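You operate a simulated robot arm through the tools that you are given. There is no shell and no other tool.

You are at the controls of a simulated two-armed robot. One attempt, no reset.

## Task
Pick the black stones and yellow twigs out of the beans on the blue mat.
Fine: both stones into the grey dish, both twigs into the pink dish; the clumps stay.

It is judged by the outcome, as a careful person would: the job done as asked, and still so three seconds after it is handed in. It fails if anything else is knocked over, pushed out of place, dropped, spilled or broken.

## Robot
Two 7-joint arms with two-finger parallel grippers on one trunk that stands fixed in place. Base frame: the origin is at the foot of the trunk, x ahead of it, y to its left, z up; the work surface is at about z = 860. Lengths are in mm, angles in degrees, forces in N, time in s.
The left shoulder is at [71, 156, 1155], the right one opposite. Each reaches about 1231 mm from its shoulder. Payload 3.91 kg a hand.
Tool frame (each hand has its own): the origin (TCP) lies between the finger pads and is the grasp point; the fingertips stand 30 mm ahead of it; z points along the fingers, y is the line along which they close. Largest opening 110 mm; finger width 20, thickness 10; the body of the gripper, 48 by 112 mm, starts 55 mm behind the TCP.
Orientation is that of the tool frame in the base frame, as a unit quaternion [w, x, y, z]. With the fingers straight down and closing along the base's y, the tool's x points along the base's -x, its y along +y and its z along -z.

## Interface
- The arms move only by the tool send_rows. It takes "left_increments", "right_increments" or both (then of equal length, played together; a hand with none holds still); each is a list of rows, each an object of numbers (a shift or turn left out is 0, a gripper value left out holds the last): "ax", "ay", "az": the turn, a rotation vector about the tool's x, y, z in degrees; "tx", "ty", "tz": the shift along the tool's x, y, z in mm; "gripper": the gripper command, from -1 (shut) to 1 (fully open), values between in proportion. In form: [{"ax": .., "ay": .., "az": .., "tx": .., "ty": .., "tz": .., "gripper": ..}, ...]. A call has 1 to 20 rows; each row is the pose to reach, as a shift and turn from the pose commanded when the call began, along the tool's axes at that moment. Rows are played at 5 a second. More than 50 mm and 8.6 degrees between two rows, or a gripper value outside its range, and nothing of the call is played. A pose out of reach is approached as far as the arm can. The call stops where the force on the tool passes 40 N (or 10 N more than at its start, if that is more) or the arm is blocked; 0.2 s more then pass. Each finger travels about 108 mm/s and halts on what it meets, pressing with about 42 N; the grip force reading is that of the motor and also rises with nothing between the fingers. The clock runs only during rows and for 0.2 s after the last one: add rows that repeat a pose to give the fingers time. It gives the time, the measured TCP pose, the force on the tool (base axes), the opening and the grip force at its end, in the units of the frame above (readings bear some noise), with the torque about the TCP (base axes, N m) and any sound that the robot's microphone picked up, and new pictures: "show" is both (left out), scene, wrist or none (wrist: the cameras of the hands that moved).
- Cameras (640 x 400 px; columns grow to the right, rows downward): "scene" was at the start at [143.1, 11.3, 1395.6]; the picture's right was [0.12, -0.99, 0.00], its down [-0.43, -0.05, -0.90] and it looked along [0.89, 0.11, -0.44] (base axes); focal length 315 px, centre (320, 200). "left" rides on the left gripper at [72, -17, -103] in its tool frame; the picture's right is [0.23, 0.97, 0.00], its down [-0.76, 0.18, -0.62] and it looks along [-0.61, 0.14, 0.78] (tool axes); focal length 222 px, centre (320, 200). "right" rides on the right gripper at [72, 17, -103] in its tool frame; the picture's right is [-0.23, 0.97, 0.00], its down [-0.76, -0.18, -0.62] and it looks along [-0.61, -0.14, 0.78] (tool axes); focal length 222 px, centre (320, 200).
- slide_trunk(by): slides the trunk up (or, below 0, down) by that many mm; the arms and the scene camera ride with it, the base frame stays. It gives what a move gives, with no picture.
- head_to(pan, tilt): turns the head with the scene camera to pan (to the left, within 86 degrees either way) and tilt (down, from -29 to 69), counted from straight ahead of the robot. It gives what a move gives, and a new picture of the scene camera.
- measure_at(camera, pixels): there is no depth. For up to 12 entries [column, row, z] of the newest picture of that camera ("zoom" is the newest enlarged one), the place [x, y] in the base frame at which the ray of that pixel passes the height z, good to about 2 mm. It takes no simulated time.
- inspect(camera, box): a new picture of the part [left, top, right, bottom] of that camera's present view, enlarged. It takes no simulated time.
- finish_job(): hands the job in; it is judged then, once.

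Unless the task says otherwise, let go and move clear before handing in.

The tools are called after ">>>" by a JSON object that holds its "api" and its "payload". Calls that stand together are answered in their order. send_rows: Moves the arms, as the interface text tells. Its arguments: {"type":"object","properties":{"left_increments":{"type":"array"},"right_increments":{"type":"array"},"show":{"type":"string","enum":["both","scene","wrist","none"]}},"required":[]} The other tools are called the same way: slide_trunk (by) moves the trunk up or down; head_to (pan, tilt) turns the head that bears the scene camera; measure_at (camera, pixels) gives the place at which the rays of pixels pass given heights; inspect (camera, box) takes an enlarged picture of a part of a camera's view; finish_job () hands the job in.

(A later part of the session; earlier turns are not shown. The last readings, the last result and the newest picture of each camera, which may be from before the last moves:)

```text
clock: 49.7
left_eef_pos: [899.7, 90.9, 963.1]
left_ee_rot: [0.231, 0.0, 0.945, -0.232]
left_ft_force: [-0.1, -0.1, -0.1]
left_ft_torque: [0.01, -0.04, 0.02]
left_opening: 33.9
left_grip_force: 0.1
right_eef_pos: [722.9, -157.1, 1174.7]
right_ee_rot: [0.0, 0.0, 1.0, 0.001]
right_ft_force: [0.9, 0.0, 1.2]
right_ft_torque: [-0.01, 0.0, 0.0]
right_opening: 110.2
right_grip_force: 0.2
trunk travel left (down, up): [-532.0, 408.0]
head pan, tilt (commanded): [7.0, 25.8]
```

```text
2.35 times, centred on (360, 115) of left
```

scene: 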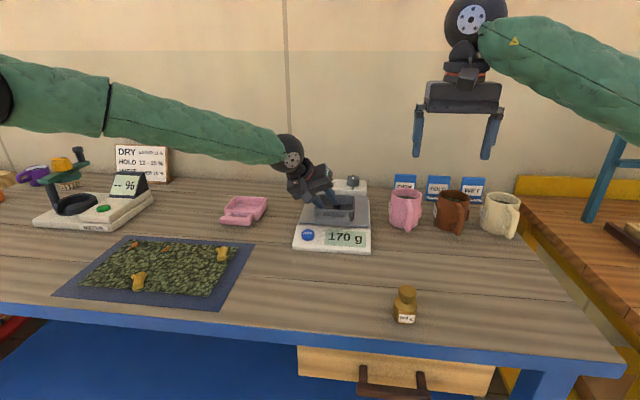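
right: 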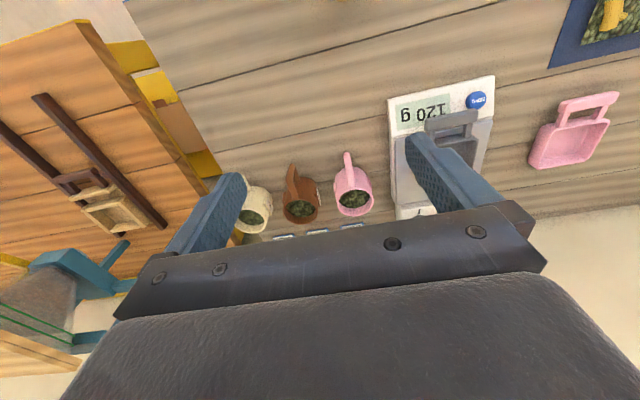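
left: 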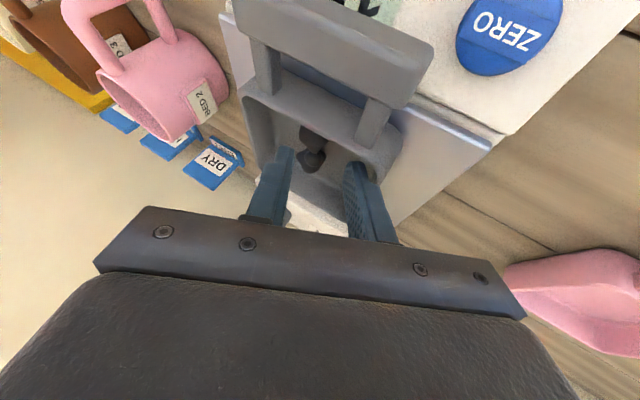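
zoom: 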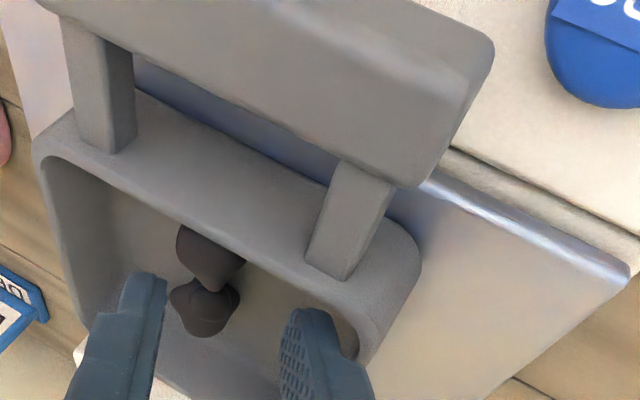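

Both stones are in the grey dish (scale 170 g). I'll raise the trunk 68 mm clear of the dish and retreat, undoing the tilt.

>>> {"api": "slide_trunk", "payload": {"by": 68}}

>>> {"api": "send_rows", "payload": {"left_increments": [{"ax": -3.85, "ay": 3.85, "tx": 7.4, "ty": 9, "tz": -16}, {"ax": -7.7, "ay": 7.7, "tx": 14.8, "ty": 18, "tz": -32}, {"ax": -11.6, "ay": 11.6, "tx": 22.2, "ty": 27, "tz": -48}, {"ax": -15.4, "ay": 15.4, "tx": 29.6, "ty": 36, "tz": -64}, {"ax": -19.3, "ay": 19.3, "tx": 37, "ty": 45, "tz": -80}, {"ax": -23.1, "ay": 23.1, "tx": 44.4, "ty": 54, "tz": -96}, {"ax": -27, "ay": 27, "tx": 51.8, "ty": 62.8, "tz": -111}, {"ax": -27, "ay": 27, "tx": 51.8, "ty": 62.8, "tz": -111}], "show": "both"}}

>>> {"api": "inspect", "payload": {"camera": "scene", "box": [280, 185, 385, 285]}}

```text
clock: 50.8
left_eef_pos: [900.2, 91.1, 1030.9]
left_ee_rot: [0.231, -0.001, 0.945, -0.232]
left_ft_force: [0.8, -1.0, -0.3]
left_ft_torque: [0.01, -0.02, 0.04]
left_opening: 34.1
left_grip_force: 0.0
right_eef_pos: [723.1, -157.3, 1242.1]
right_ee_rot: [-0.001, 0.0, 1.0, 0.0]
right_ft_force: [-0.4, 0.4, 0.2]
right_ft_torque: [0.01, 0.01, 0.0]
right_opening: 109.7
right_grip_force: 0.0
trunk travel left (down, up): [-600.0, 340.0]
head pan, tilt (commanded): [7.0, 25.8]
```

```text
clock: 52.5
left_eef_pos: [812.5, 192.9, 1069.3]
left_ee_rot: [-0.001, 0.0, 1.0, 0.001]
left_ft_force: [0.7, 0.6, 0.4]
left_ft_torque: [-0.01, 0.02, 0.0]
left_opening: 34.1
left_grip_force: 0.1
right_eef_pos: [722.9, -156.9, 1242.8]
right_ee_rot: [0.0, 0.0, 1.0, 0.0]
right_ft_force: [0.2, -0.9, 0.6]
right_ft_torque: [0.01, 0.02, 0.03]
right_opening: 110.1
right_grip_force: 0.0
trunk travel left (down, up): [-600.0, 340.0]
head pan, tilt (commanded): [7.0, 25.8]
```

scene: 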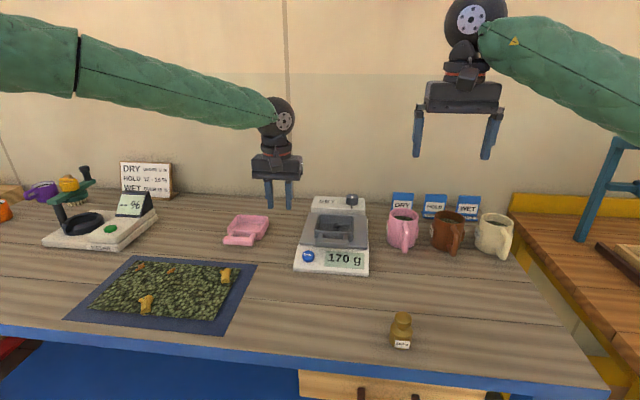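
left: 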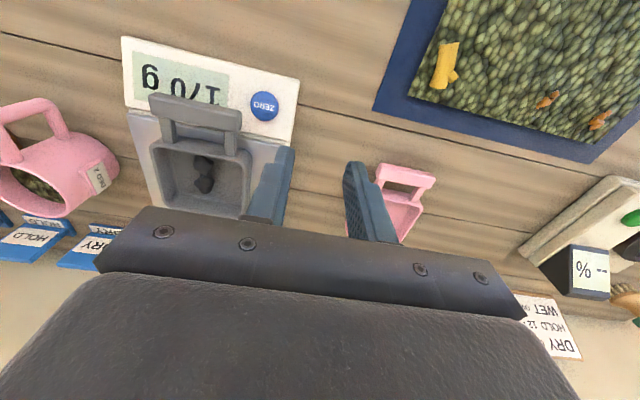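

```text
4.00 times, centred on (332, 235) of scene
```

zoom: 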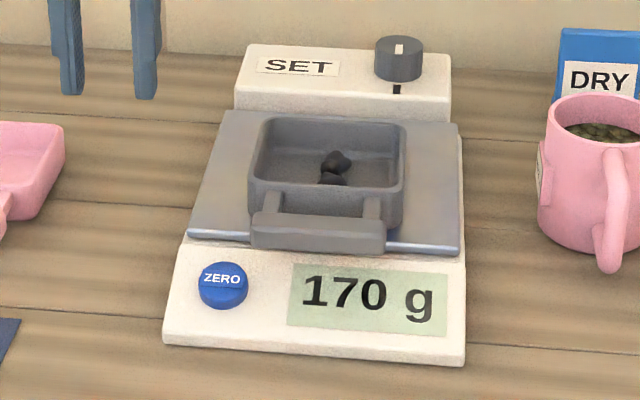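

Both stones sit in the grey dish. Now I'll go to twig B near (746,329), opening to ~65 mm and stopping at z≈945 to look.

>>> {"api": "send_rows", "payload": {"left_increments": [{"tx": 13, "ty": 27, "gripper": 0.2}, {"tx": 27, "ty": 55}, {"tx": 40, "ty": 83}, {"tx": 54, "ty": 110, "tz": 10}, {"tx": 66, "ty": 136, "tz": 30}, {"tx": 66, "ty": 136, "tz": 60}, {"tx": 66, "ty": 136, "tz": 90}, {"tx": 66, "ty": 136, "tz": 115}, {"tx": 66, "ty": 136, "tz": 124}, {"tx": 66, "ty": 136, "tz": 124}], "show": "both"}}

>>> {"api": "inspect", "payload": {"camera": "left", "box": [240, 90, 400, 190]}}

>>> {"api": "inspect", "payload": {"camera": "scene", "box": [180, 235, 276, 295]}}

```text
clock: 54.8
left_eef_pos: [743.9, 326.3, 944.9]
left_ee_rot: [0.0, 0.0, 1.0, 0.0]
left_ft_force: [0.5, -0.4, -0.4]
left_ft_torque: [0.02, 0.0, 0.01]
left_opening: 65.8
left_grip_force: 0.1
right_eef_pos: [723.1, -157.7, 1243.3]
right_ee_rot: [0.0, 0.0, 1.0, 0.0]
right_ft_force: [0.1, 0.4, -0.2]
right_ft_torque: [0.01, -0.02, 0.0]
right_opening: 109.9
right_grip_force: 0.1
trunk travel left (down, up): [-600.0, 340.0]
head pan, tilt (commanded): [7.0, 25.8]
```

scene: 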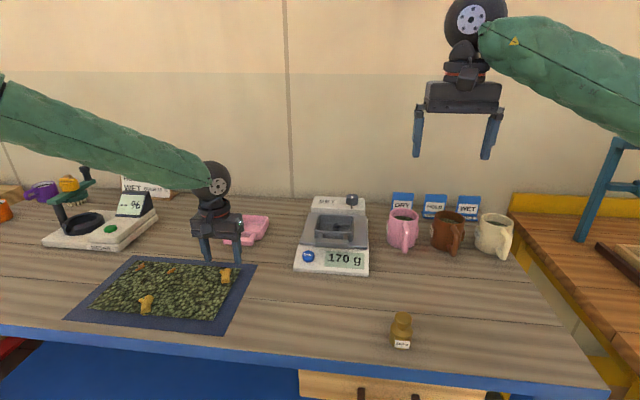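
left: 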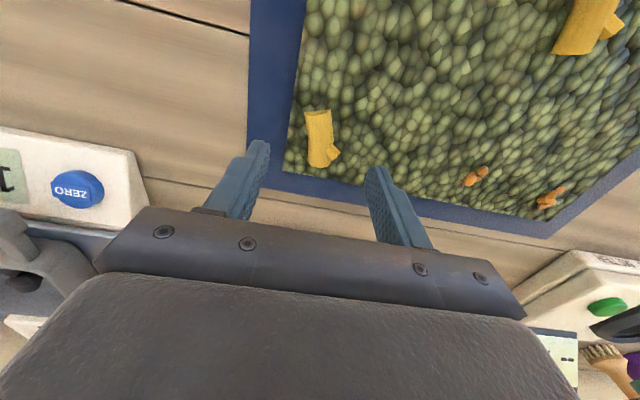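

```text
4.00 times, centred on (320, 140) of left
```

zoom: 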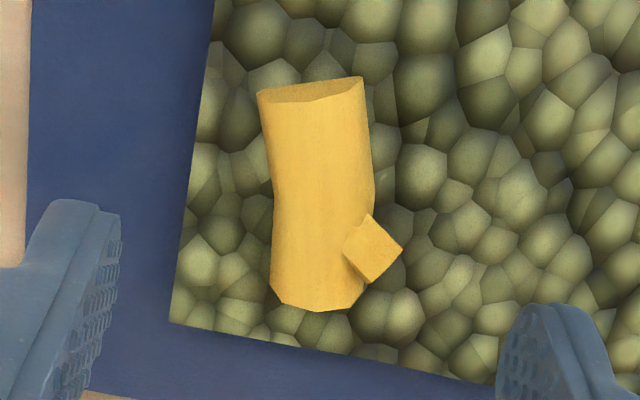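

```text
6.67 times, centred on (228, 265) of scene
```

zoom: 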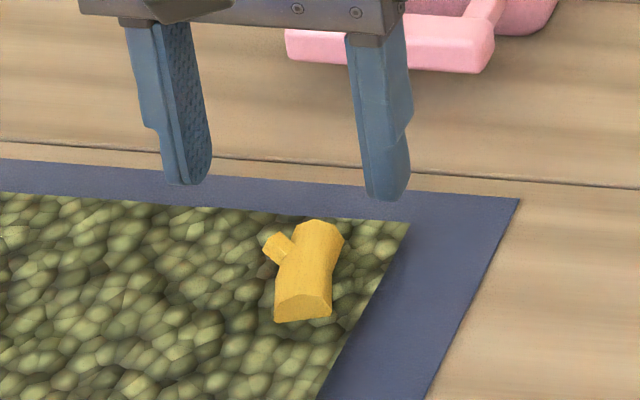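

Twig B appears at left-view pixels (318,112) to (319,165), nearly along x, stub at (336,151). Measuring its ends and width.

>>> {"api": "measure_at", "payload": {"camera": "left", "pixels": [[317.5, 112, 872], [319.5, 165, 872], [308, 137.5, 872], [333.5, 137.5, 872], [304.5, 113, 872], [330.5, 110, 872], [307.5, 163, 872], [330, 164, 872], [318.5, 138, 872], [318.5, 138, 880]]}}

>>> {"api": "measure_at", "payload": {"camera": "zoom", "pixels": [[302, 308, 872], [318, 232, 880], [303, 270, 876], [275, 248, 878]]}}

```text
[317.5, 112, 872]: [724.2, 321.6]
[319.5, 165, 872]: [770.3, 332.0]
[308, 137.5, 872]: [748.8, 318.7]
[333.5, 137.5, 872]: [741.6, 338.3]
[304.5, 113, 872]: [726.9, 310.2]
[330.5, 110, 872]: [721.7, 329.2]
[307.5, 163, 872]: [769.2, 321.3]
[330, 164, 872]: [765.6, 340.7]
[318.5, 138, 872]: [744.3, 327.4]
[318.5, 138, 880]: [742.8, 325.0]
```

```text
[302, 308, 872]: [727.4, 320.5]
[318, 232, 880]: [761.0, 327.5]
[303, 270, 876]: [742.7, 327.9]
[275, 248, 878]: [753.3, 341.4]
```

Twig B runs from (725,321) to (769,332), about 20 mm thick, angled 14°, stub near (754,342). I'll yaw −14° to match, target (737,324) clear of the stub, and descend to z≈900.

>>> {"api": "send_rows", "payload": {"left_increments": [{"tx": 4, "ty": -1, "tz": 5, "az": -7, "gripper": 0.0}, {"tx": 7, "ty": -2, "tz": 12, "az": -14}, {"tx": 7, "ty": -2, "tz": 22, "az": -14}, {"tx": 7, "ty": -2, "tz": 32, "az": -14}, {"tx": 7, "ty": -2, "tz": 39, "az": -14}, {"tx": 7, "ty": -2, "tz": 43, "az": -14}, {"tx": 7, "ty": -2, "tz": 45, "az": -14}, {"tx": 7, "ty": -2, "tz": 45, "az": -14}], "show": "wrist"}}

>>> {"api": "inspect", "payload": {"camera": "left", "box": [240, 100, 400, 200]}}

>>> {"api": "inspect", "payload": {"camera": "scene", "box": [180, 245, 276, 305]}}

```text
clock: 56.5
left_eef_pos: [737.6, 324.1, 899.1]
left_ee_rot: [0.0, -0.121, 0.993, 0.0]
left_ft_force: [0.2, -0.4, 0.2]
left_ft_torque: [-0.01, -0.04, 0.01]
left_opening: 55.1
left_grip_force: 0.1
right_eef_pos: [722.7, -156.7, 1242.8]
right_ee_rot: [0.0, 0.001, 1.0, 0.0]
right_ft_force: [0.3, 0.3, 0.4]
right_ft_torque: [0.01, 0.01, 0.0]
right_opening: 110.1
right_grip_force: 0.0
trunk travel left (down, up): [-600.0, 340.0]
head pan, tilt (commanded): [7.0, 25.8]
```

left: 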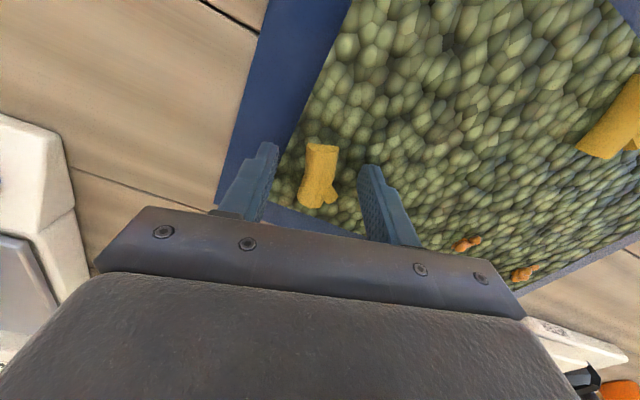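

```text
4.00 times, centred on (320, 150) of left
```

zoom: 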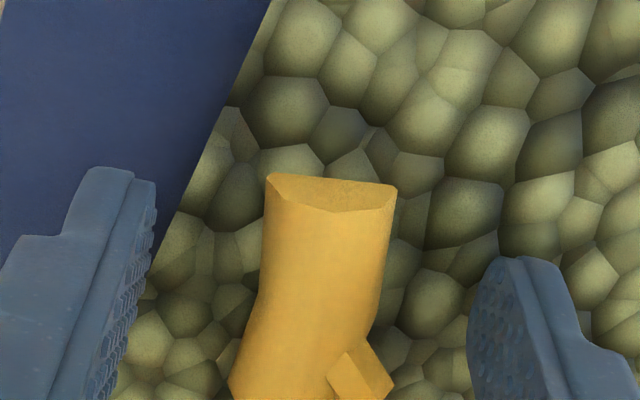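

```text
6.67 times, centred on (228, 275) of scene
```

zoom: 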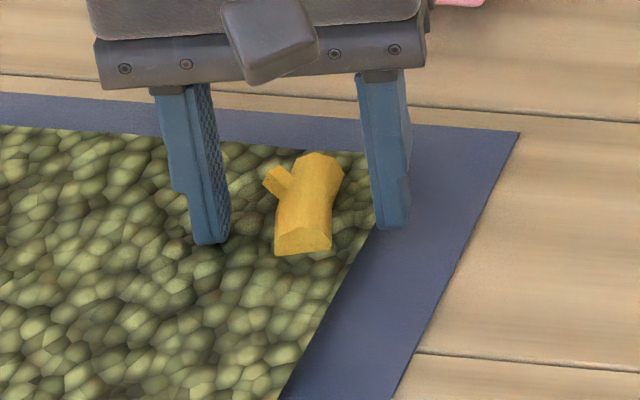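

The twig lies aligned between the fingers, stub beyond them. Closing now.

>>> {"api": "send_rows", "payload": {"left_increments": [{"tz": 1}, {"tz": 1, "gripper": -1}, {"tz": 1}, {"tz": 1}, {"tz": 1}], "show": "wrist"}}

>>> {"api": "inspect", "payload": {"camera": "left", "box": [240, 100, 400, 200]}}

```text
clock: 57.8
left_eef_pos: [738.5, 324.0, 897.8]
left_ee_rot: [0.0, -0.122, 0.992, 0.001]
left_ft_force: [-0.7, -0.6, 0.9]
left_ft_torque: [0.02, -0.01, -0.01]
left_opening: 19.9
left_grip_force: 41.8
right_eef_pos: [722.3, -157.4, 1243.1]
right_ee_rot: [0.001, 0.0, 1.0, -0.001]
right_ft_force: [-0.2, 0.4, -0.6]
right_ft_torque: [-0.01, 0.0, 0.03]
right_opening: 110.1
right_grip_force: 0.0
trunk travel left (down, up): [-600.0, 340.0]
head pan, tilt (commanded): [7.0, 25.8]
```

left: 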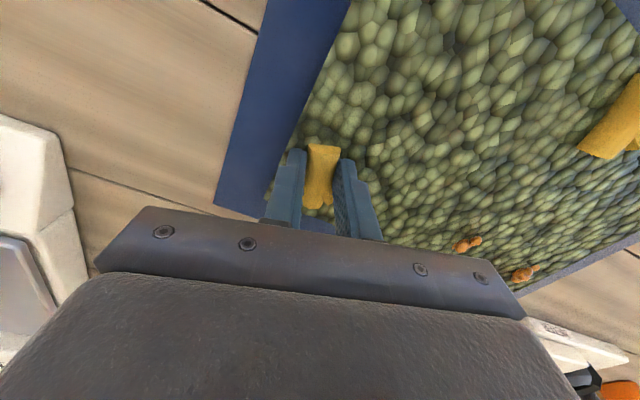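

```text
4.00 times, centred on (320, 150) of left
```

zoom: 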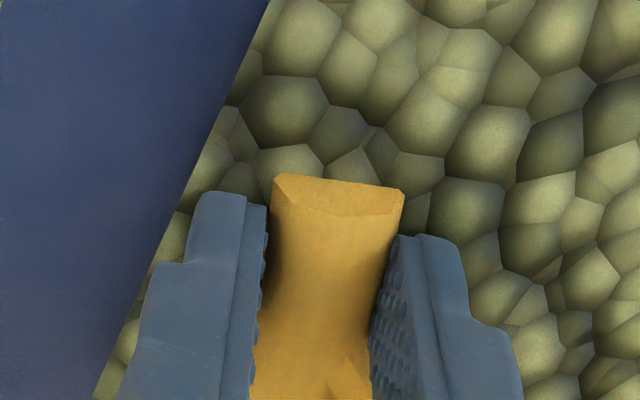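

Twig B is held (19.9 mm). I'll lift to z≈1003 and carry it forward toward the pink dish, TCP target (979,345).

>>> {"api": "send_rows", "payload": {"left_increments": [{"tz": -5}, {"tz": -15}, {"tz": -35}, {"tz": -60}, {"tz": -85}, {"tz": -105}, {"tz": -105, "tx": -20, "ty": -3}, {"tz": -105, "tx": -48, "ty": -8}, {"tz": -105, "tx": -78, "ty": -12}, {"tz": -105, "tx": -108, "ty": -17}, {"tz": -105, "tx": -138, "ty": -22}, {"tz": -105, "tx": -168, "ty": -27}, {"tz": -105, "tx": -198, "ty": -31}, {"tz": -105, "tx": -222, "ty": -35}, {"tz": -105, "tx": -239, "ty": -38}, {"tz": -105, "tx": -239, "ty": -38}], "show": "both"}}

```text
clock: 61.1
left_eef_pos: [965.8, 348.9, 1007.1]
left_ee_rot: [0.0, -0.122, 0.993, 0.0]
left_ft_force: [-0.4, 0.4, -0.6]
left_ft_torque: [0.02, 0.02, -0.02]
left_opening: 19.7
left_grip_force: 42.4
left hand out of reach, approached as far as the arm can: row 15, 16
right_eef_pos: [723.1, -157.9, 1242.8]
right_ee_rot: [-0.001, 0.0, 1.0, 0.0]
right_ft_force: [0.2, -0.4, 0.6]
right_ft_torque: [-0.02, 0.02, -0.03]
right_opening: 109.9
right_grip_force: 0.1
trunk travel left (down, up): [-600.0, 340.0]
head pan, tilt (commanded): [7.0, 25.8]
```

scene: 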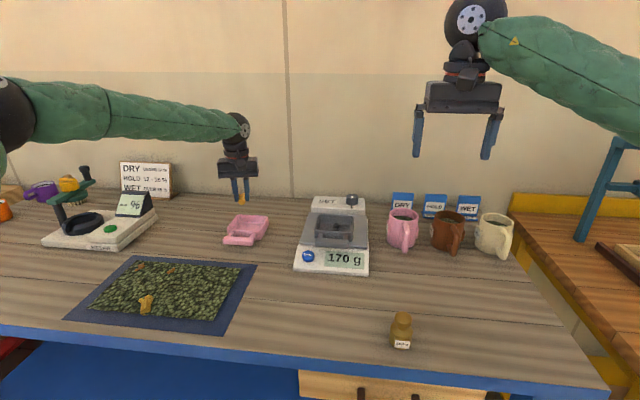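
left: 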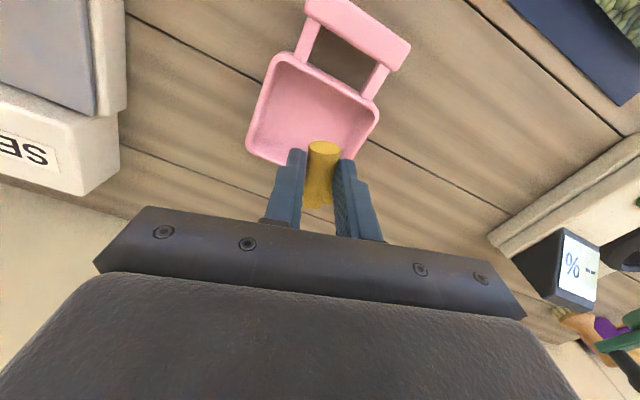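

Reached (966,349) vertically, right over the near half of the pink bowl. I'll measure the bowl's rim from here before deciding on a small forward tilt.

>>> {"api": "inspect", "payload": {"camera": "left", "box": [230, 30, 400, 180]}}

>>> {"api": "measure_at", "payload": {"camera": "left", "pixels": [[277, 54, 887], [378, 106, 887], [248, 147, 887], [278, 163, 887], [365, 135, 887], [258, 110, 887], [330, 80, 887]]}}

```text
2.67 times, centred on (315, 105) of left
```

zoom: 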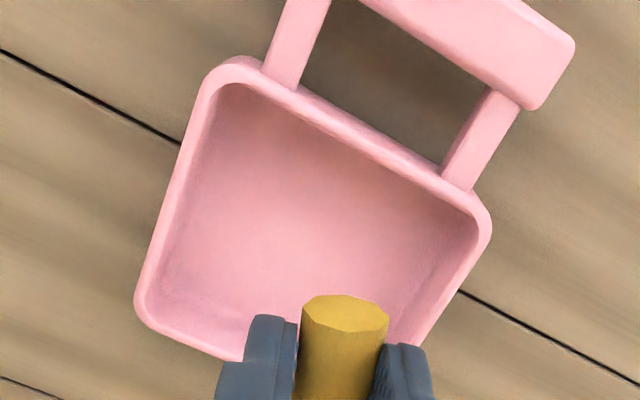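

```text
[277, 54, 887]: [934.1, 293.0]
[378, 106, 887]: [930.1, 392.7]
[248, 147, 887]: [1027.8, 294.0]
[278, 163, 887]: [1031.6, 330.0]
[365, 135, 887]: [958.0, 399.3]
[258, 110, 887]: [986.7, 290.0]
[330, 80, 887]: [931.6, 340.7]
```

The pink bowl spans about x 936–1033, y 293–398. I'll tilt forward 8° and move ~16 mm farther in so the twig is well inside, still at z≈1007.

>>> {"api": "send_rows", "payload": {"left_increments": [{"ax": 1, "ay": -3.9, "tx": -7, "ty": -3}, {"ax": 1.94, "ay": -7.76, "tx": -15, "ty": -5.8}, {"ax": 1.94, "ay": -7.76, "tx": -15, "ty": -5.8}], "show": "wrist"}}

>>> {"api": "inspect", "payload": {"camera": "scene", "box": [195, 170, 295, 260]}}

```text
clock: 62.0
left_eef_pos: [981.8, 348.2, 1006.0]
left_ee_rot: [0.069, -0.122, 0.99, -0.009]
left_ft_force: [-0.6, 0.1, 0.4]
left_ft_torque: [0.04, 0.01, -0.01]
left_opening: 19.8
left_grip_force: 41.7
right_eef_pos: [722.8, -156.6, 1243.7]
right_ee_rot: [0.0, 0.0, 1.0, 0.0]
right_ft_force: [0.4, -0.5, 0.7]
right_ft_torque: [-0.01, 0.0, 0.0]
right_opening: 110.0
right_grip_force: 0.0
trunk travel left (down, up): [-600.0, 340.0]
head pan, tilt (commanded): [7.0, 25.8]
```

left: 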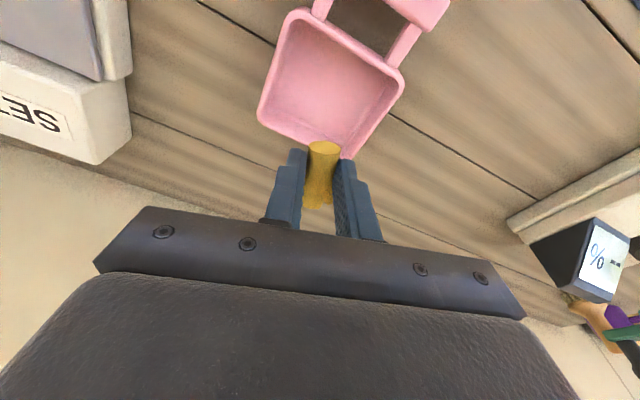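

```text
4.44 times, centred on (245, 215) of scene
```

zoom: 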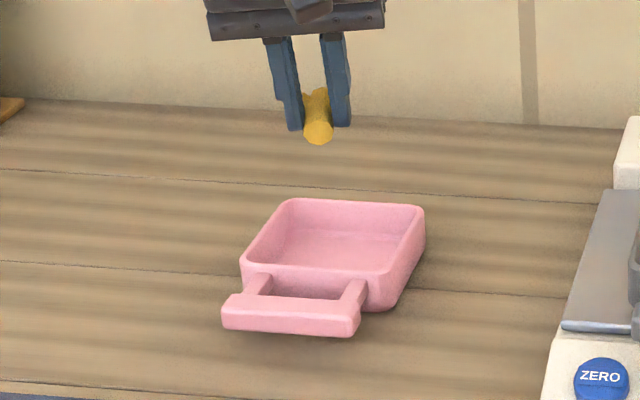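

TCP is at (982,348); the twig would span x≈970–1015 in the bowl. I'll lower with the trunk by 80 mm and check.

>>> {"api": "slide_trunk", "payload": {"by": -80}}

>>> {"api": "inspect", "payload": {"camera": "scene", "box": [195, 145, 295, 225]}}

>>> {"api": "inspect", "payload": {"camera": "left", "box": [220, 30, 420, 200]}}

```text
clock: 63.1
left_eef_pos: [981.0, 348.2, 927.1]
left_ee_rot: [0.07, -0.122, 0.99, -0.009]
left_ft_force: [-0.4, -0.4, -0.7]
left_ft_torque: [0.01, 0.02, 0.0]
left_opening: 19.8
left_grip_force: 42.3
right_eef_pos: [721.2, -157.4, 1162.8]
right_ee_rot: [0.0, 0.0, 1.0, 0.001]
right_ft_force: [-1.0, 0.6, 0.2]
right_ft_torque: [-0.02, -0.02, 0.0]
right_opening: 109.9
right_grip_force: 0.1
trunk travel left (down, up): [-520.0, 420.0]
head pan, tilt (commanded): [7.0, 25.8]
```

```text
5.00 times, centred on (245, 185) of scene
```

zoom: 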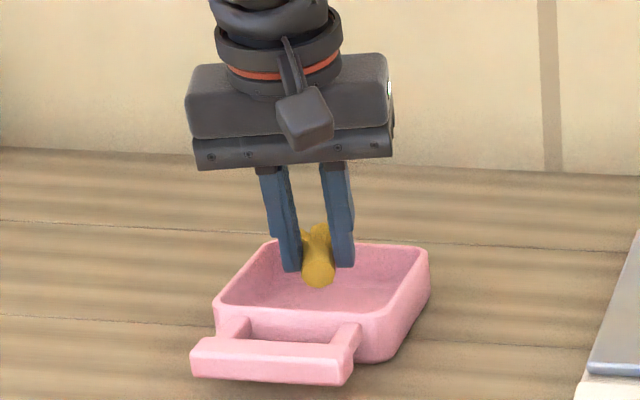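

```text
2.35 times, centred on (320, 115) of left
```

zoom: 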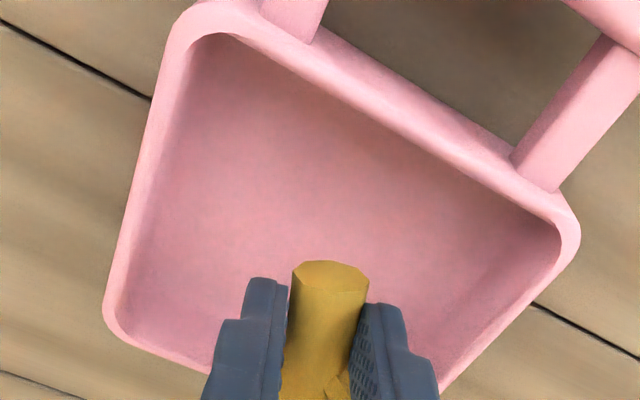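

The twig is lining up but I want to be sure about the far wall clearance, so I'll measure the rim again from this close view.

>>> {"api": "measure_at", "payload": {"camera": "zoom", "pixels": [[105, 310, 887], [210, 368, 887], [440, 388, 887], [580, 235, 887], [185, 15, 887], [555, 240, 887], [215, 40, 887], [125, 310, 887], [450, 370, 887]]}}

```text
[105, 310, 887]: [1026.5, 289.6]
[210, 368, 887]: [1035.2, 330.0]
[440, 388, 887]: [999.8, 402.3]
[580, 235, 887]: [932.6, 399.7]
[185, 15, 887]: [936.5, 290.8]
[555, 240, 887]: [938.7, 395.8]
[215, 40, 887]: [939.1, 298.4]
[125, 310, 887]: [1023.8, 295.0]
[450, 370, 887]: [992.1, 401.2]
```

Interior is roughly x 941–1027, y 298–394. I'll pull back 7 mm for better centring, then lower 24 mm by trunk.

>>> {"api": "send_rows", "payload": {"left_increments": [{"tx": 4, "tz": -0.5}, {"tx": 7, "tz": -1}, {"tx": 7, "tz": -1}], "show": "none"}}

>>> {"api": "slide_trunk", "payload": {"by": -23}}

>>> {"api": "inspect", "payload": {"camera": "scene", "box": [195, 140, 295, 220]}}

>>> {"api": "inspect", "payload": {"camera": "left", "box": [220, 30, 420, 200]}}

```text
clock: 63.9
left_eef_pos: [974.9, 347.0, 927.5]
left_ee_rot: [0.069, -0.122, 0.99, -0.008]
left_ft_force: [-0.5, -0.4, -0.1]
left_ft_torque: [-0.01, -0.02, 0.0]
left_opening: 19.9
left_grip_force: 42.8
right_eef_pos: [722.4, -155.8, 1163.5]
right_ee_rot: [0.001, 0.0, 1.0, 0.0]
right_ft_force: [1.0, -1.1, 0.5]
right_ft_torque: [0.0, -0.02, -0.03]
right_opening: 109.9
right_grip_force: 0.0
trunk travel left (down, up): [-520.0, 420.0]
head pan, tilt (commanded): [7.0, 25.8]
```

```text
clock: 64.6
left_eef_pos: [973.8, 346.6, 904.6]
left_ee_rot: [0.07, -0.123, 0.99, -0.009]
left_ft_force: [-2.4, -0.5, 6.2]
left_ft_torque: [0.01, 0.14, 0.02]
left_opening: 19.7
left_grip_force: 41.9
right_eef_pos: [721.0, -158.5, 1140.5]
right_ee_rot: [0.0, 0.0, 1.0, -0.001]
right_ft_force: [0.2, 0.9, 0.0]
right_ft_torque: [-0.01, 0.01, -0.02]
right_opening: 109.7
right_grip_force: 0.1
trunk travel left (down, up): [-497.0, 443.0]
head pan, tilt (commanded): [7.0, 25.8]
```

```text
5.00 times, centred on (245, 180) of scene
```

zoom: 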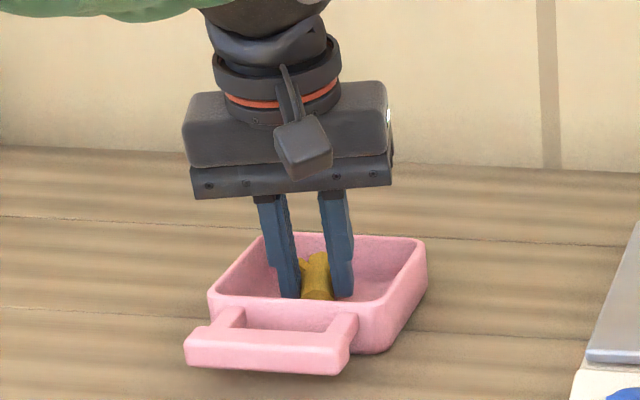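

```text
2.35 times, centred on (320, 115) of left
```

zoom: 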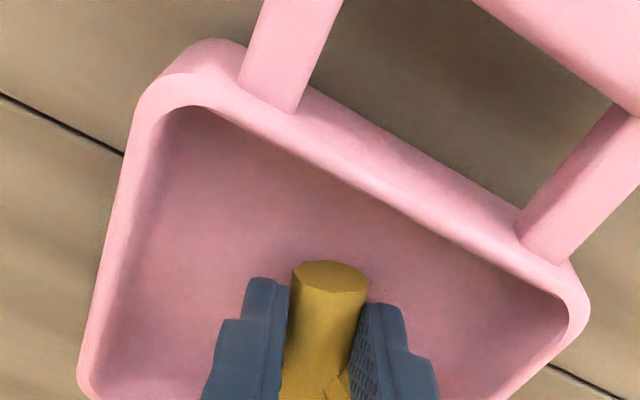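

There's a slight 6 N contact: the twig is just touching the bowl floor. I'll ease up 2 mm and then open gently to ~36 mm.

>>> {"api": "slide_trunk", "payload": {"by": 2}}

>>> {"api": "send_rows", "payload": {"left_increments": [{"gripper": -0.55}, {"gripper": -0.35}, {"gripper": -0.35}, {"gripper": -0.35}], "show": "both"}}

>>> {"api": "inspect", "payload": {"camera": "scene", "box": [195, 140, 295, 220]}}

>>> {"api": "inspect", "payload": {"camera": "left", "box": [220, 30, 420, 200]}}

```text
clock: 65.1
left_eef_pos: [973.4, 346.3, 906.4]
left_ee_rot: [0.069, -0.122, 0.99, -0.008]
left_ft_force: [0.0, -0.4, 0.1]
left_ft_torque: [-0.01, 0.0, -0.01]
left_opening: 20.0
left_grip_force: 42.0
right_eef_pos: [723.1, -157.3, 1141.4]
right_ee_rot: [0.0, 0.0, 1.0, 0.0]
right_ft_force: [-0.5, 0.1, 0.8]
right_ft_torque: [0.01, 0.0, 0.0]
right_opening: 109.8
right_grip_force: 0.0
trunk travel left (down, up): [-499.0, 441.0]
head pan, tilt (commanded): [7.0, 25.8]
```

```text
clock: 66.1
left_eef_pos: [975.0, 346.9, 906.2]
left_ee_rot: [0.069, -0.122, 0.99, -0.008]
left_ft_force: [-0.4, -0.5, -0.2]
left_ft_torque: [-0.01, -0.02, -0.01]
left_opening: 35.8
left_grip_force: 0.0
right_eef_pos: [722.9, -158.0, 1141.9]
right_ee_rot: [0.0, 0.0, 1.0, -0.001]
right_ft_force: [-1.0, -0.3, 0.4]
right_ft_torque: [-0.01, 0.02, -0.02]
right_opening: 109.8
right_grip_force: 0.0
trunk travel left (down, up): [-499.0, 441.0]
head pan, tilt (commanded): [7.0, 25.8]
```

scene: 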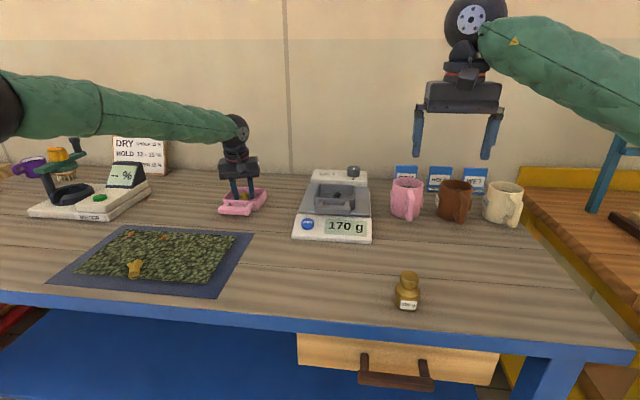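
left: 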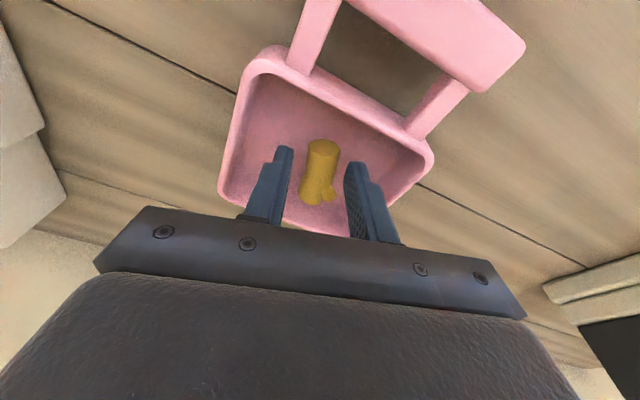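

```text
5.00 times, centred on (245, 180) of scene
```

zoom: 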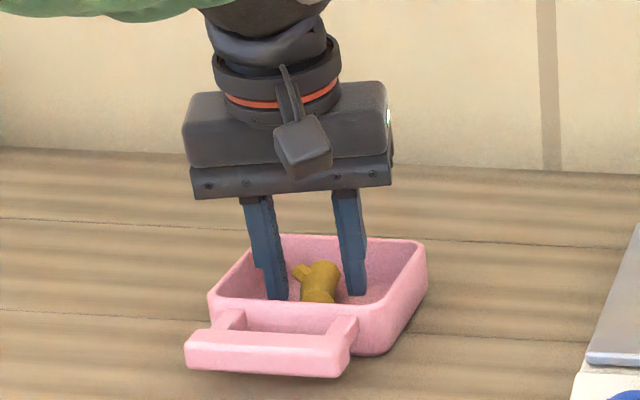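

```text
2.35 times, centred on (320, 115) of left
```

zoom: 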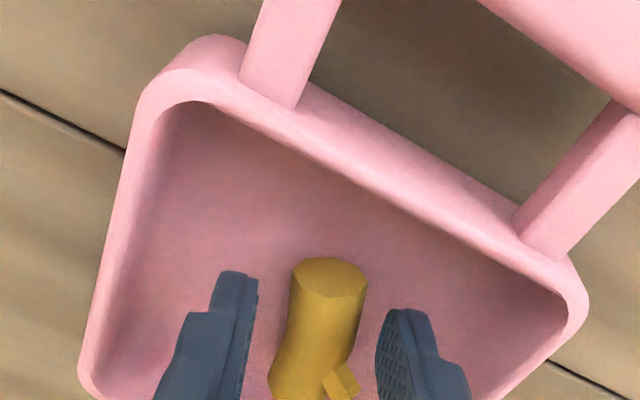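

Twig B lies in the pink dish, fingers clear on both sides. I'll raise the trunk 101 mm and return toward twig A, undoing the forward tilt.

>>> {"api": "slide_trunk", "payload": {"by": 101}}

>>> {"api": "send_rows", "payload": {"left_increments": [{"tx": 20, "ty": 13, "tz": -4.6, "ax": -0.5, "ay": 2}, {"tx": 45, "ty": 30, "tz": -10, "ax": -1, "ay": 4, "gripper": 0.2}, {"tx": 72, "ty": 48, "tz": -16.5, "ax": -1.5, "ay": 6}, {"tx": 100, "ty": 66, "tz": -23, "ax": -1.94, "ay": 7.76}, {"tx": 128, "ty": 85, "tz": -29, "ax": -1.94, "ay": 7.76}, {"tx": 156, "ty": 103, "tz": -36, "ax": -1.94, "ay": 7.76}, {"tx": 184, "ty": 122, "tz": -42, "ax": -1.94, "ay": 7.76}, {"tx": 212, "ty": 140, "tz": -48.5, "ax": -1.94, "ay": 7.76}, {"tx": 240, "ty": 159, "tz": -55, "ax": -1.94, "ay": 7.76}, {"tx": 268, "ty": 177, "tz": -61, "ax": -1.94, "ay": 7.76}, {"tx": 290, "ty": 192, "tz": -66, "ax": -1.94, "ay": 7.76}, {"tx": 300, "ty": 198.7, "tz": -68.7, "ax": -1.94, "ay": 7.76}, {"tx": 300, "ty": 198.7, "tz": -68.7, "ax": -1.94, "ay": 7.76}], "show": "both"}}

```text
clock: 67.5
left_eef_pos: [975.2, 345.8, 1007.1]
left_ee_rot: [0.069, -0.122, 0.99, -0.008]
left_ft_force: [-0.5, -0.1, -1.1]
left_ft_torque: [-0.02, 0.02, 0.0]
left_opening: 35.8
left_grip_force: 0.0
right_eef_pos: [722.8, -157.6, 1241.6]
right_ee_rot: [-0.001, 0.0, 1.0, 0.0]
right_ft_force: [-0.2, -0.6, -0.1]
right_ft_torque: [-0.03, 0.04, -0.01]
right_opening: 110.0
right_grip_force: 0.0
trunk travel left (down, up): [-600.0, 340.0]
head pan, tilt (commanded): [7.0, 25.8]
```

```text
clock: 70.3
left_eef_pos: [628.1, 467.6, 1025.6]
left_ee_rot: [-0.001, -0.122, 0.992, 0.0]
left_ft_force: [0.1, -0.3, -0.9]
left_ft_torque: [0.01, -0.04, 0.02]
left_opening: 66.0
left_grip_force: 0.0
right_eef_pos: [724.1, -156.4, 1243.0]
right_ee_rot: [0.0, 0.001, 1.0, -0.001]
right_ft_force: [0.0, 0.1, -0.3]
right_ft_torque: [0.05, -0.01, 0.01]
right_opening: 110.0
right_grip_force: 0.1
trunk travel left (down, up): [-600.0, 340.0]
head pan, tilt (commanded): [7.0, 25.8]
```

scene: 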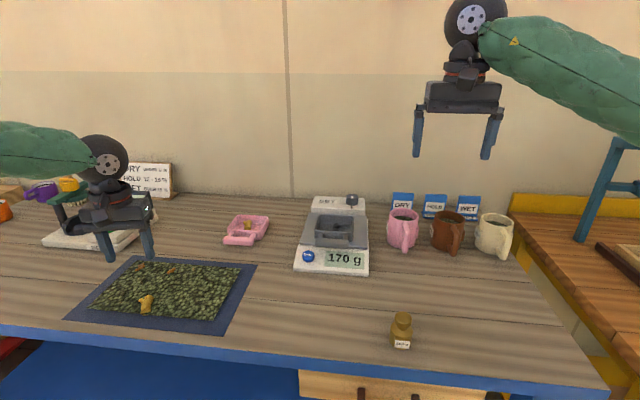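
left: 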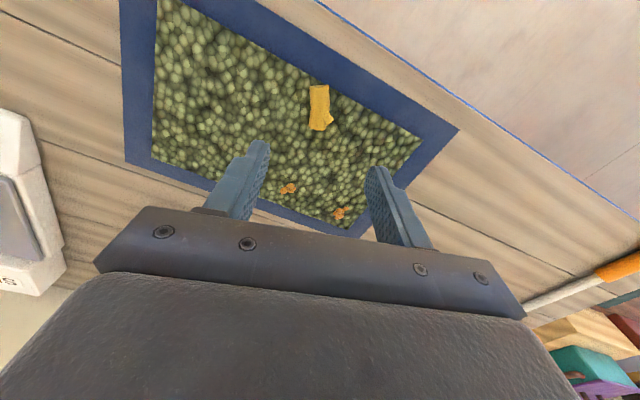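

Over twig A now (at pixel (319,107)). I'll descend to z≈945 and measure its axis.

>>> {"api": "send_rows", "payload": {"left_increments": [{"tz": 25}, {"tz": 50}, {"tz": 70}, {"tz": 80}, {"tz": 80}], "show": "wrist"}}

>>> {"api": "inspect", "payload": {"camera": "scene", "box": [100, 265, 196, 325]}}

>>> {"api": "inspect", "payload": {"camera": "left", "box": [240, 90, 400, 190]}}

```text
clock: 71.5
left_eef_pos: [629.1, 465.7, 947.9]
left_ee_rot: [0.0, -0.122, 0.993, 0.0]
left_ft_force: [0.4, -0.8, 0.6]
left_ft_torque: [0.02, -0.01, -0.04]
left_opening: 66.2
left_grip_force: 0.0
right_eef_pos: [722.3, -157.7, 1244.2]
right_ee_rot: [0.0, 0.0, 1.0, 0.0]
right_ft_force: [0.3, 0.6, -0.2]
right_ft_torque: [-0.01, 0.0, 0.01]
right_opening: 110.0
right_grip_force: 0.1
trunk travel left (down, up): [-600.0, 340.0]
head pan, tilt (commanded): [7.0, 25.8]
```

left: 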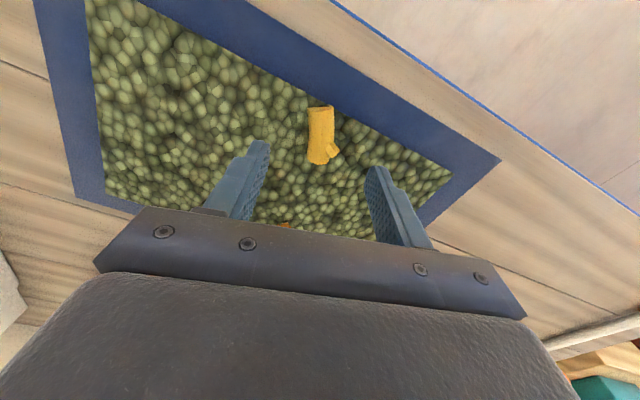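

```text
6.67 times, centred on (148, 295) of scene
```

zoom: 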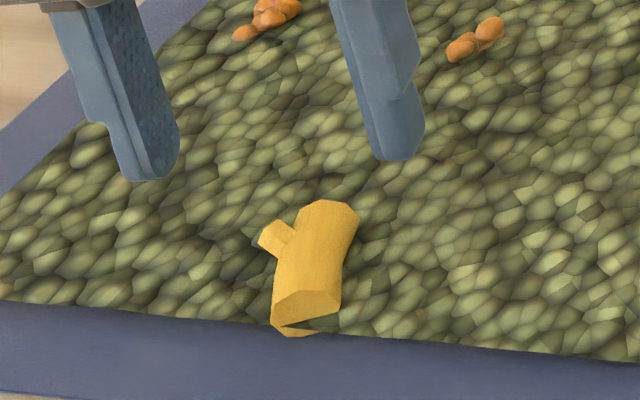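

```text
4.00 times, centred on (320, 140) of left
```

zoom: 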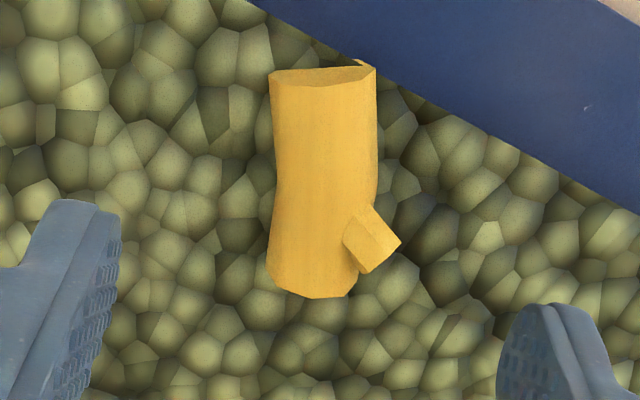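

Measuring twig A's ends and edges from this enlarged view.

>>> {"api": "measure_at", "payload": {"camera": "zoom", "pixels": [[322, 78, 875], [312, 285, 875], [272, 180, 875], [377, 180, 875], [270, 75, 875], [375, 68, 875], [270, 270, 875], [355, 275, 875], [372, 240, 875], [325, 170, 875]]}}

```text
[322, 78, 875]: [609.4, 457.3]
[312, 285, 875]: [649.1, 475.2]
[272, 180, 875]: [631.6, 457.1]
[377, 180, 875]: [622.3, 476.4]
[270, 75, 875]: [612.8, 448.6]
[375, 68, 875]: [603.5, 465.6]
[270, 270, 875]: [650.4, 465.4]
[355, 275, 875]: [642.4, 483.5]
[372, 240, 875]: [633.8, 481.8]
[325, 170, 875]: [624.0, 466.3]
```

Twig A's axis runs (609,457)→(649,475), about 24°, stub near (636,481). I'll yaw 10° more, move to (621,462) clear of the stub, and descend to ~900.

>>> {"api": "send_rows", "payload": {"left_increments": [{"tx": 4, "ty": -1, "tz": 5, "az": -5, "gripper": 0.0}, {"tx": 8.4, "ty": -2.3, "tz": 12, "az": -10}, {"tx": 8.4, "ty": -2.3, "tz": 22, "az": -10}, {"tx": 8.4, "ty": -2.3, "tz": 32, "az": -10}, {"tx": 8.4, "ty": -2.3, "tz": 40, "az": -10}, {"tx": 8.4, "ty": -2.3, "tz": 45, "az": -10}, {"tx": 8.4, "ty": -2.3, "tz": 47, "az": -10}, {"tx": 8.4, "ty": -2.3, "tz": 47, "az": -10}], "show": "wrist"}}

>>> {"api": "inspect", "payload": {"camera": "left", "box": [240, 100, 400, 200]}}

>>> {"api": "inspect", "payload": {"camera": "scene", "box": [100, 275, 196, 335]}}

```text
clock: 73.3
left_eef_pos: [622.2, 463.0, 902.7]
left_ee_rot: [0.0, -0.207, 0.978, 0.0]
left_ft_force: [0.3, -0.2, 0.0]
left_ft_torque: [0.0, 0.02, 0.03]
left_opening: 54.9
left_grip_force: 0.2
right_eef_pos: [722.1, -156.1, 1244.5]
right_ee_rot: [0.0, 0.0, 1.0, 0.001]
right_ft_force: [-0.3, -0.2, 0.6]
right_ft_torque: [0.01, -0.03, 0.01]
right_opening: 109.8
right_grip_force: 0.1
trunk travel left (down, up): [-600.0, 340.0]
head pan, tilt (commanded): [7.0, 25.8]
```

left: 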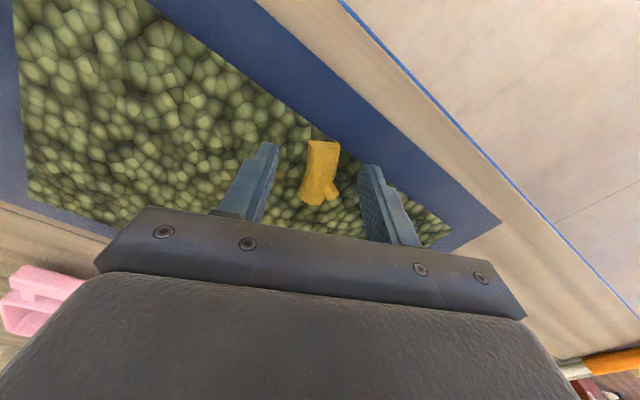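

```text
4.00 times, centred on (320, 150) of left
```

zoom: 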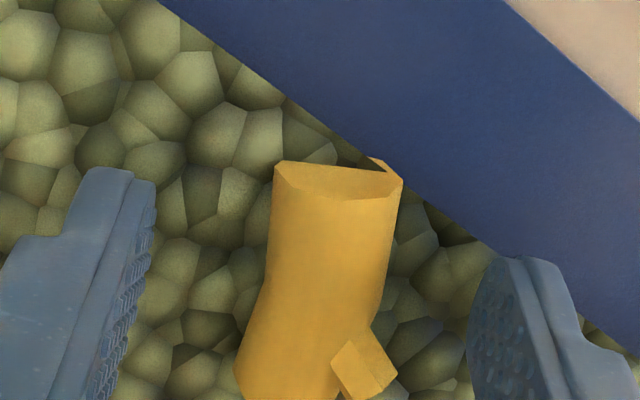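

```text
6.67 times, centred on (148, 305) of scene
```

zoom: 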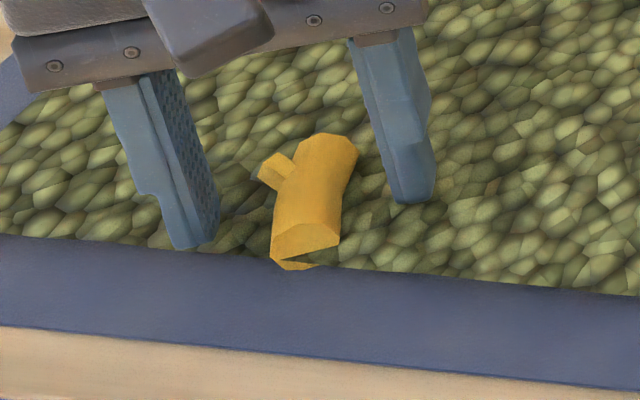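

Well aligned; TCP z reads ~902, so I'll lower 3.5 mm and close.

>>> {"api": "send_rows", "payload": {"left_increments": [{"tz": 2}, {"tz": 3.5}, {"tz": 3.5, "gripper": -1}, {"tz": 3.5}, {"tz": 3.5}, {"tz": 3.5}], "show": "wrist"}}

>>> {"api": "inspect", "payload": {"camera": "left", "box": [240, 100, 400, 200]}}

```text
clock: 74.7
left_eef_pos: [621.4, 461.4, 897.7]
left_ee_rot: [0.0, -0.209, 0.978, -0.001]
left_ft_force: [0.3, 1.2, -0.6]
left_ft_torque: [-0.02, 0.0, -0.01]
left_opening: 19.7
left_grip_force: 42.0
right_eef_pos: [722.7, -156.6, 1243.5]
right_ee_rot: [0.0, 0.0, 1.0, 0.0]
right_ft_force: [0.3, 0.1, 0.6]
right_ft_torque: [0.0, -0.01, 0.01]
right_opening: 109.8
right_grip_force: 0.0
trunk travel left (down, up): [-600.0, 340.0]
head pan, tilt (commanded): [7.0, 25.8]
```

left: 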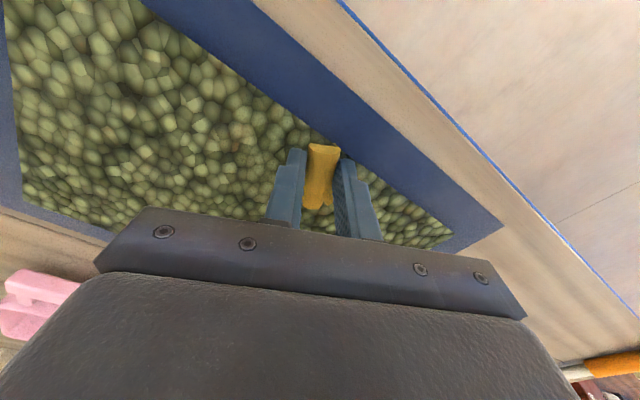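

```text
4.00 times, centred on (320, 150) of left
```

zoom: 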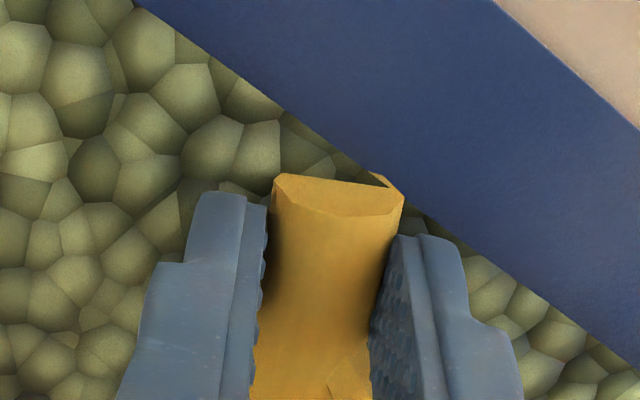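

Twig A is held (19.7 mm). I'll lift to z≈1008 and carry it to a waypoint (930,340) just short of the pink dish, turning yaw back 10°, to look at how twig B lies.

>>> {"api": "send_rows", "payload": {"left_increments": [{"tz": -5}, {"tz": -15}, {"tz": -35}, {"tz": -60}, {"tz": -88}, {"tz": -110}, {"tz": -110, "tx": -12, "ty": -12, "az": 0.5}, {"tz": -110, "tx": -32, "ty": -33, "az": 1.5}, {"tz": -110, "tx": -54, "ty": -55, "az": 2.5}, {"tz": -110, "tx": -76, "ty": -77, "az": 3.5}, {"tz": -110, "tx": -98, "ty": -100, "az": 4.5}, {"tz": -110, "tx": -120, "ty": -122, "az": 5.5}, {"tz": -110, "tx": -142, "ty": -144, "az": 6.5}, {"tz": -110, "tx": -164, "ty": -167, "az": 7.5}, {"tz": -110, "tx": -187, "ty": -190, "az": 8.5}, {"tz": -110, "tx": -210, "ty": -213, "az": 9.5}, {"tz": -110, "tx": -225, "ty": -229, "az": 10}, {"tz": -110, "tx": -233, "ty": -236, "az": 10}, {"tz": -110, "tx": -233, "ty": -236, "az": 10}], "show": "both"}}

>>> {"api": "inspect", "payload": {"camera": "left", "box": [220, 60, 420, 200]}}

>>> {"api": "inspect", "payload": {"camera": "scene", "box": [210, 190, 290, 260]}}

```text
clock: 78.7
left_eef_pos: [929.0, 341.3, 1005.7]
left_ee_rot: [0.0, -0.122, 0.993, 0.0]
left_ft_force: [-0.6, -0.5, -0.3]
left_ft_torque: [0.02, 0.0, 0.0]
left_opening: 20.0
left_grip_force: 41.8
right_eef_pos: [723.1, -157.3, 1243.2]
right_ee_rot: [0.0, 0.0, 1.0, 0.0]
right_ft_force: [0.5, -0.3, 0.4]
right_ft_torque: [-0.01, -0.01, 0.0]
right_opening: 109.8
right_grip_force: 0.1
trunk travel left (down, up): [-600.0, 340.0]
head pan, tilt (commanded): [7.0, 25.8]
```

scene: 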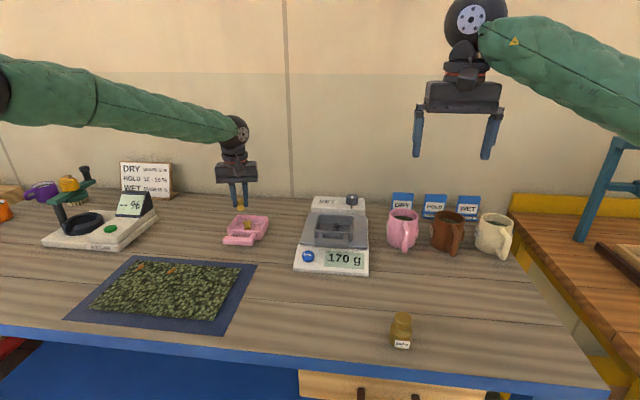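
left: 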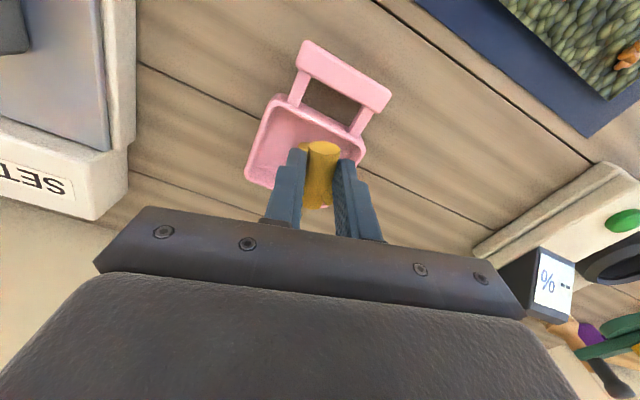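

```text
2.86 times, centred on (320, 130) of left
```

zoom: 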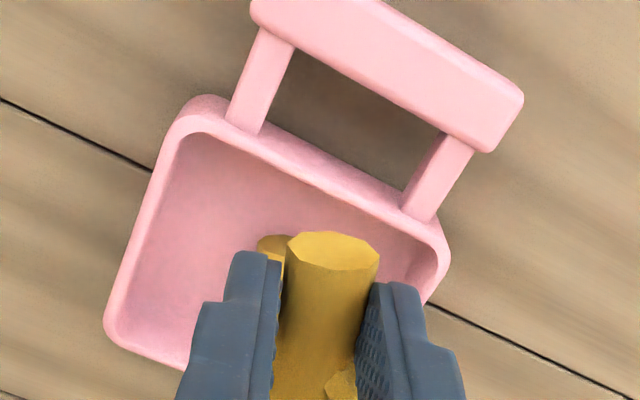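

```text
5.71 times, centred on (250, 225) of scene
```

zoom: 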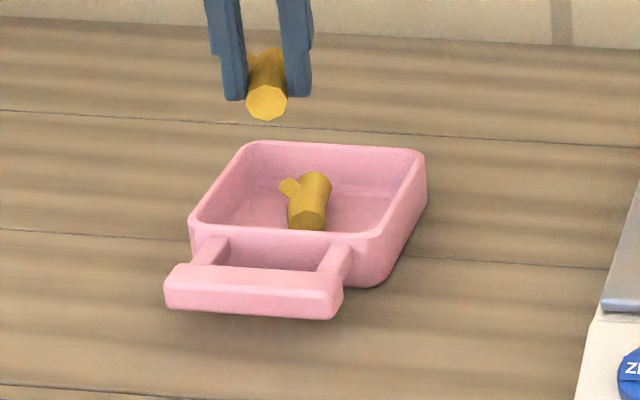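

Twig B lies near the centre of the pink bowl, along x. I'll measure it and the free gap on each side.

>>> {"api": "measure_at", "payload": {"camera": "zoom", "pixels": [[307, 215, 876], [314, 178, 880], [289, 205, 876], [329, 200, 876], [283, 187, 880], [375, 230, 887], [415, 158, 887], [200, 218, 887], [252, 150, 887], [310, 195, 885]]}}

```text
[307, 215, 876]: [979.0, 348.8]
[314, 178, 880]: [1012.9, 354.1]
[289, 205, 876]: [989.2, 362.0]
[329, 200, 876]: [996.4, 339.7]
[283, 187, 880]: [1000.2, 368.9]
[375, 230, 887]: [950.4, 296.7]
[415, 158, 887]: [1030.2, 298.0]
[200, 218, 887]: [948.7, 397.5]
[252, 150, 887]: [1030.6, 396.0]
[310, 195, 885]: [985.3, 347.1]
```

Twig B occupies y≈340–362, leaving a ~40 mm gap on the right side (y≈300–340). I'll straighten yaw to ~4° and shift to y≈319, ready to set twig A in that gap.

>>> {"api": "send_rows", "payload": {"left_increments": [{"tx": -2, "ty": -12, "az": 5}, {"tx": -4.4, "ty": -23.8, "az": 10}, {"tx": -4.4, "ty": -23.8, "az": 10}], "show": "none"}}

```text
clock: 79.5
left_eef_pos: [941.0, 319.5, 1006.3]
left_ee_rot: [0.0, -0.035, 0.999, 0.001]
left_ft_force: [-0.3, -0.2, -0.7]
left_ft_torque: [0.0, 0.01, -0.01]
left_opening: 19.9
left_grip_force: 41.7
right_eef_pos: [722.0, -158.0, 1243.1]
right_ee_rot: [0.0, -0.001, 1.0, 0.0]
right_ft_force: [-0.1, 0.0, 0.0]
right_ft_torque: [0.0, -0.01, -0.01]
right_opening: 109.8
right_grip_force: 0.0
trunk travel left (down, up): [-600.0, 340.0]
head pan, tilt (commanded): [7.0, 25.8]
```

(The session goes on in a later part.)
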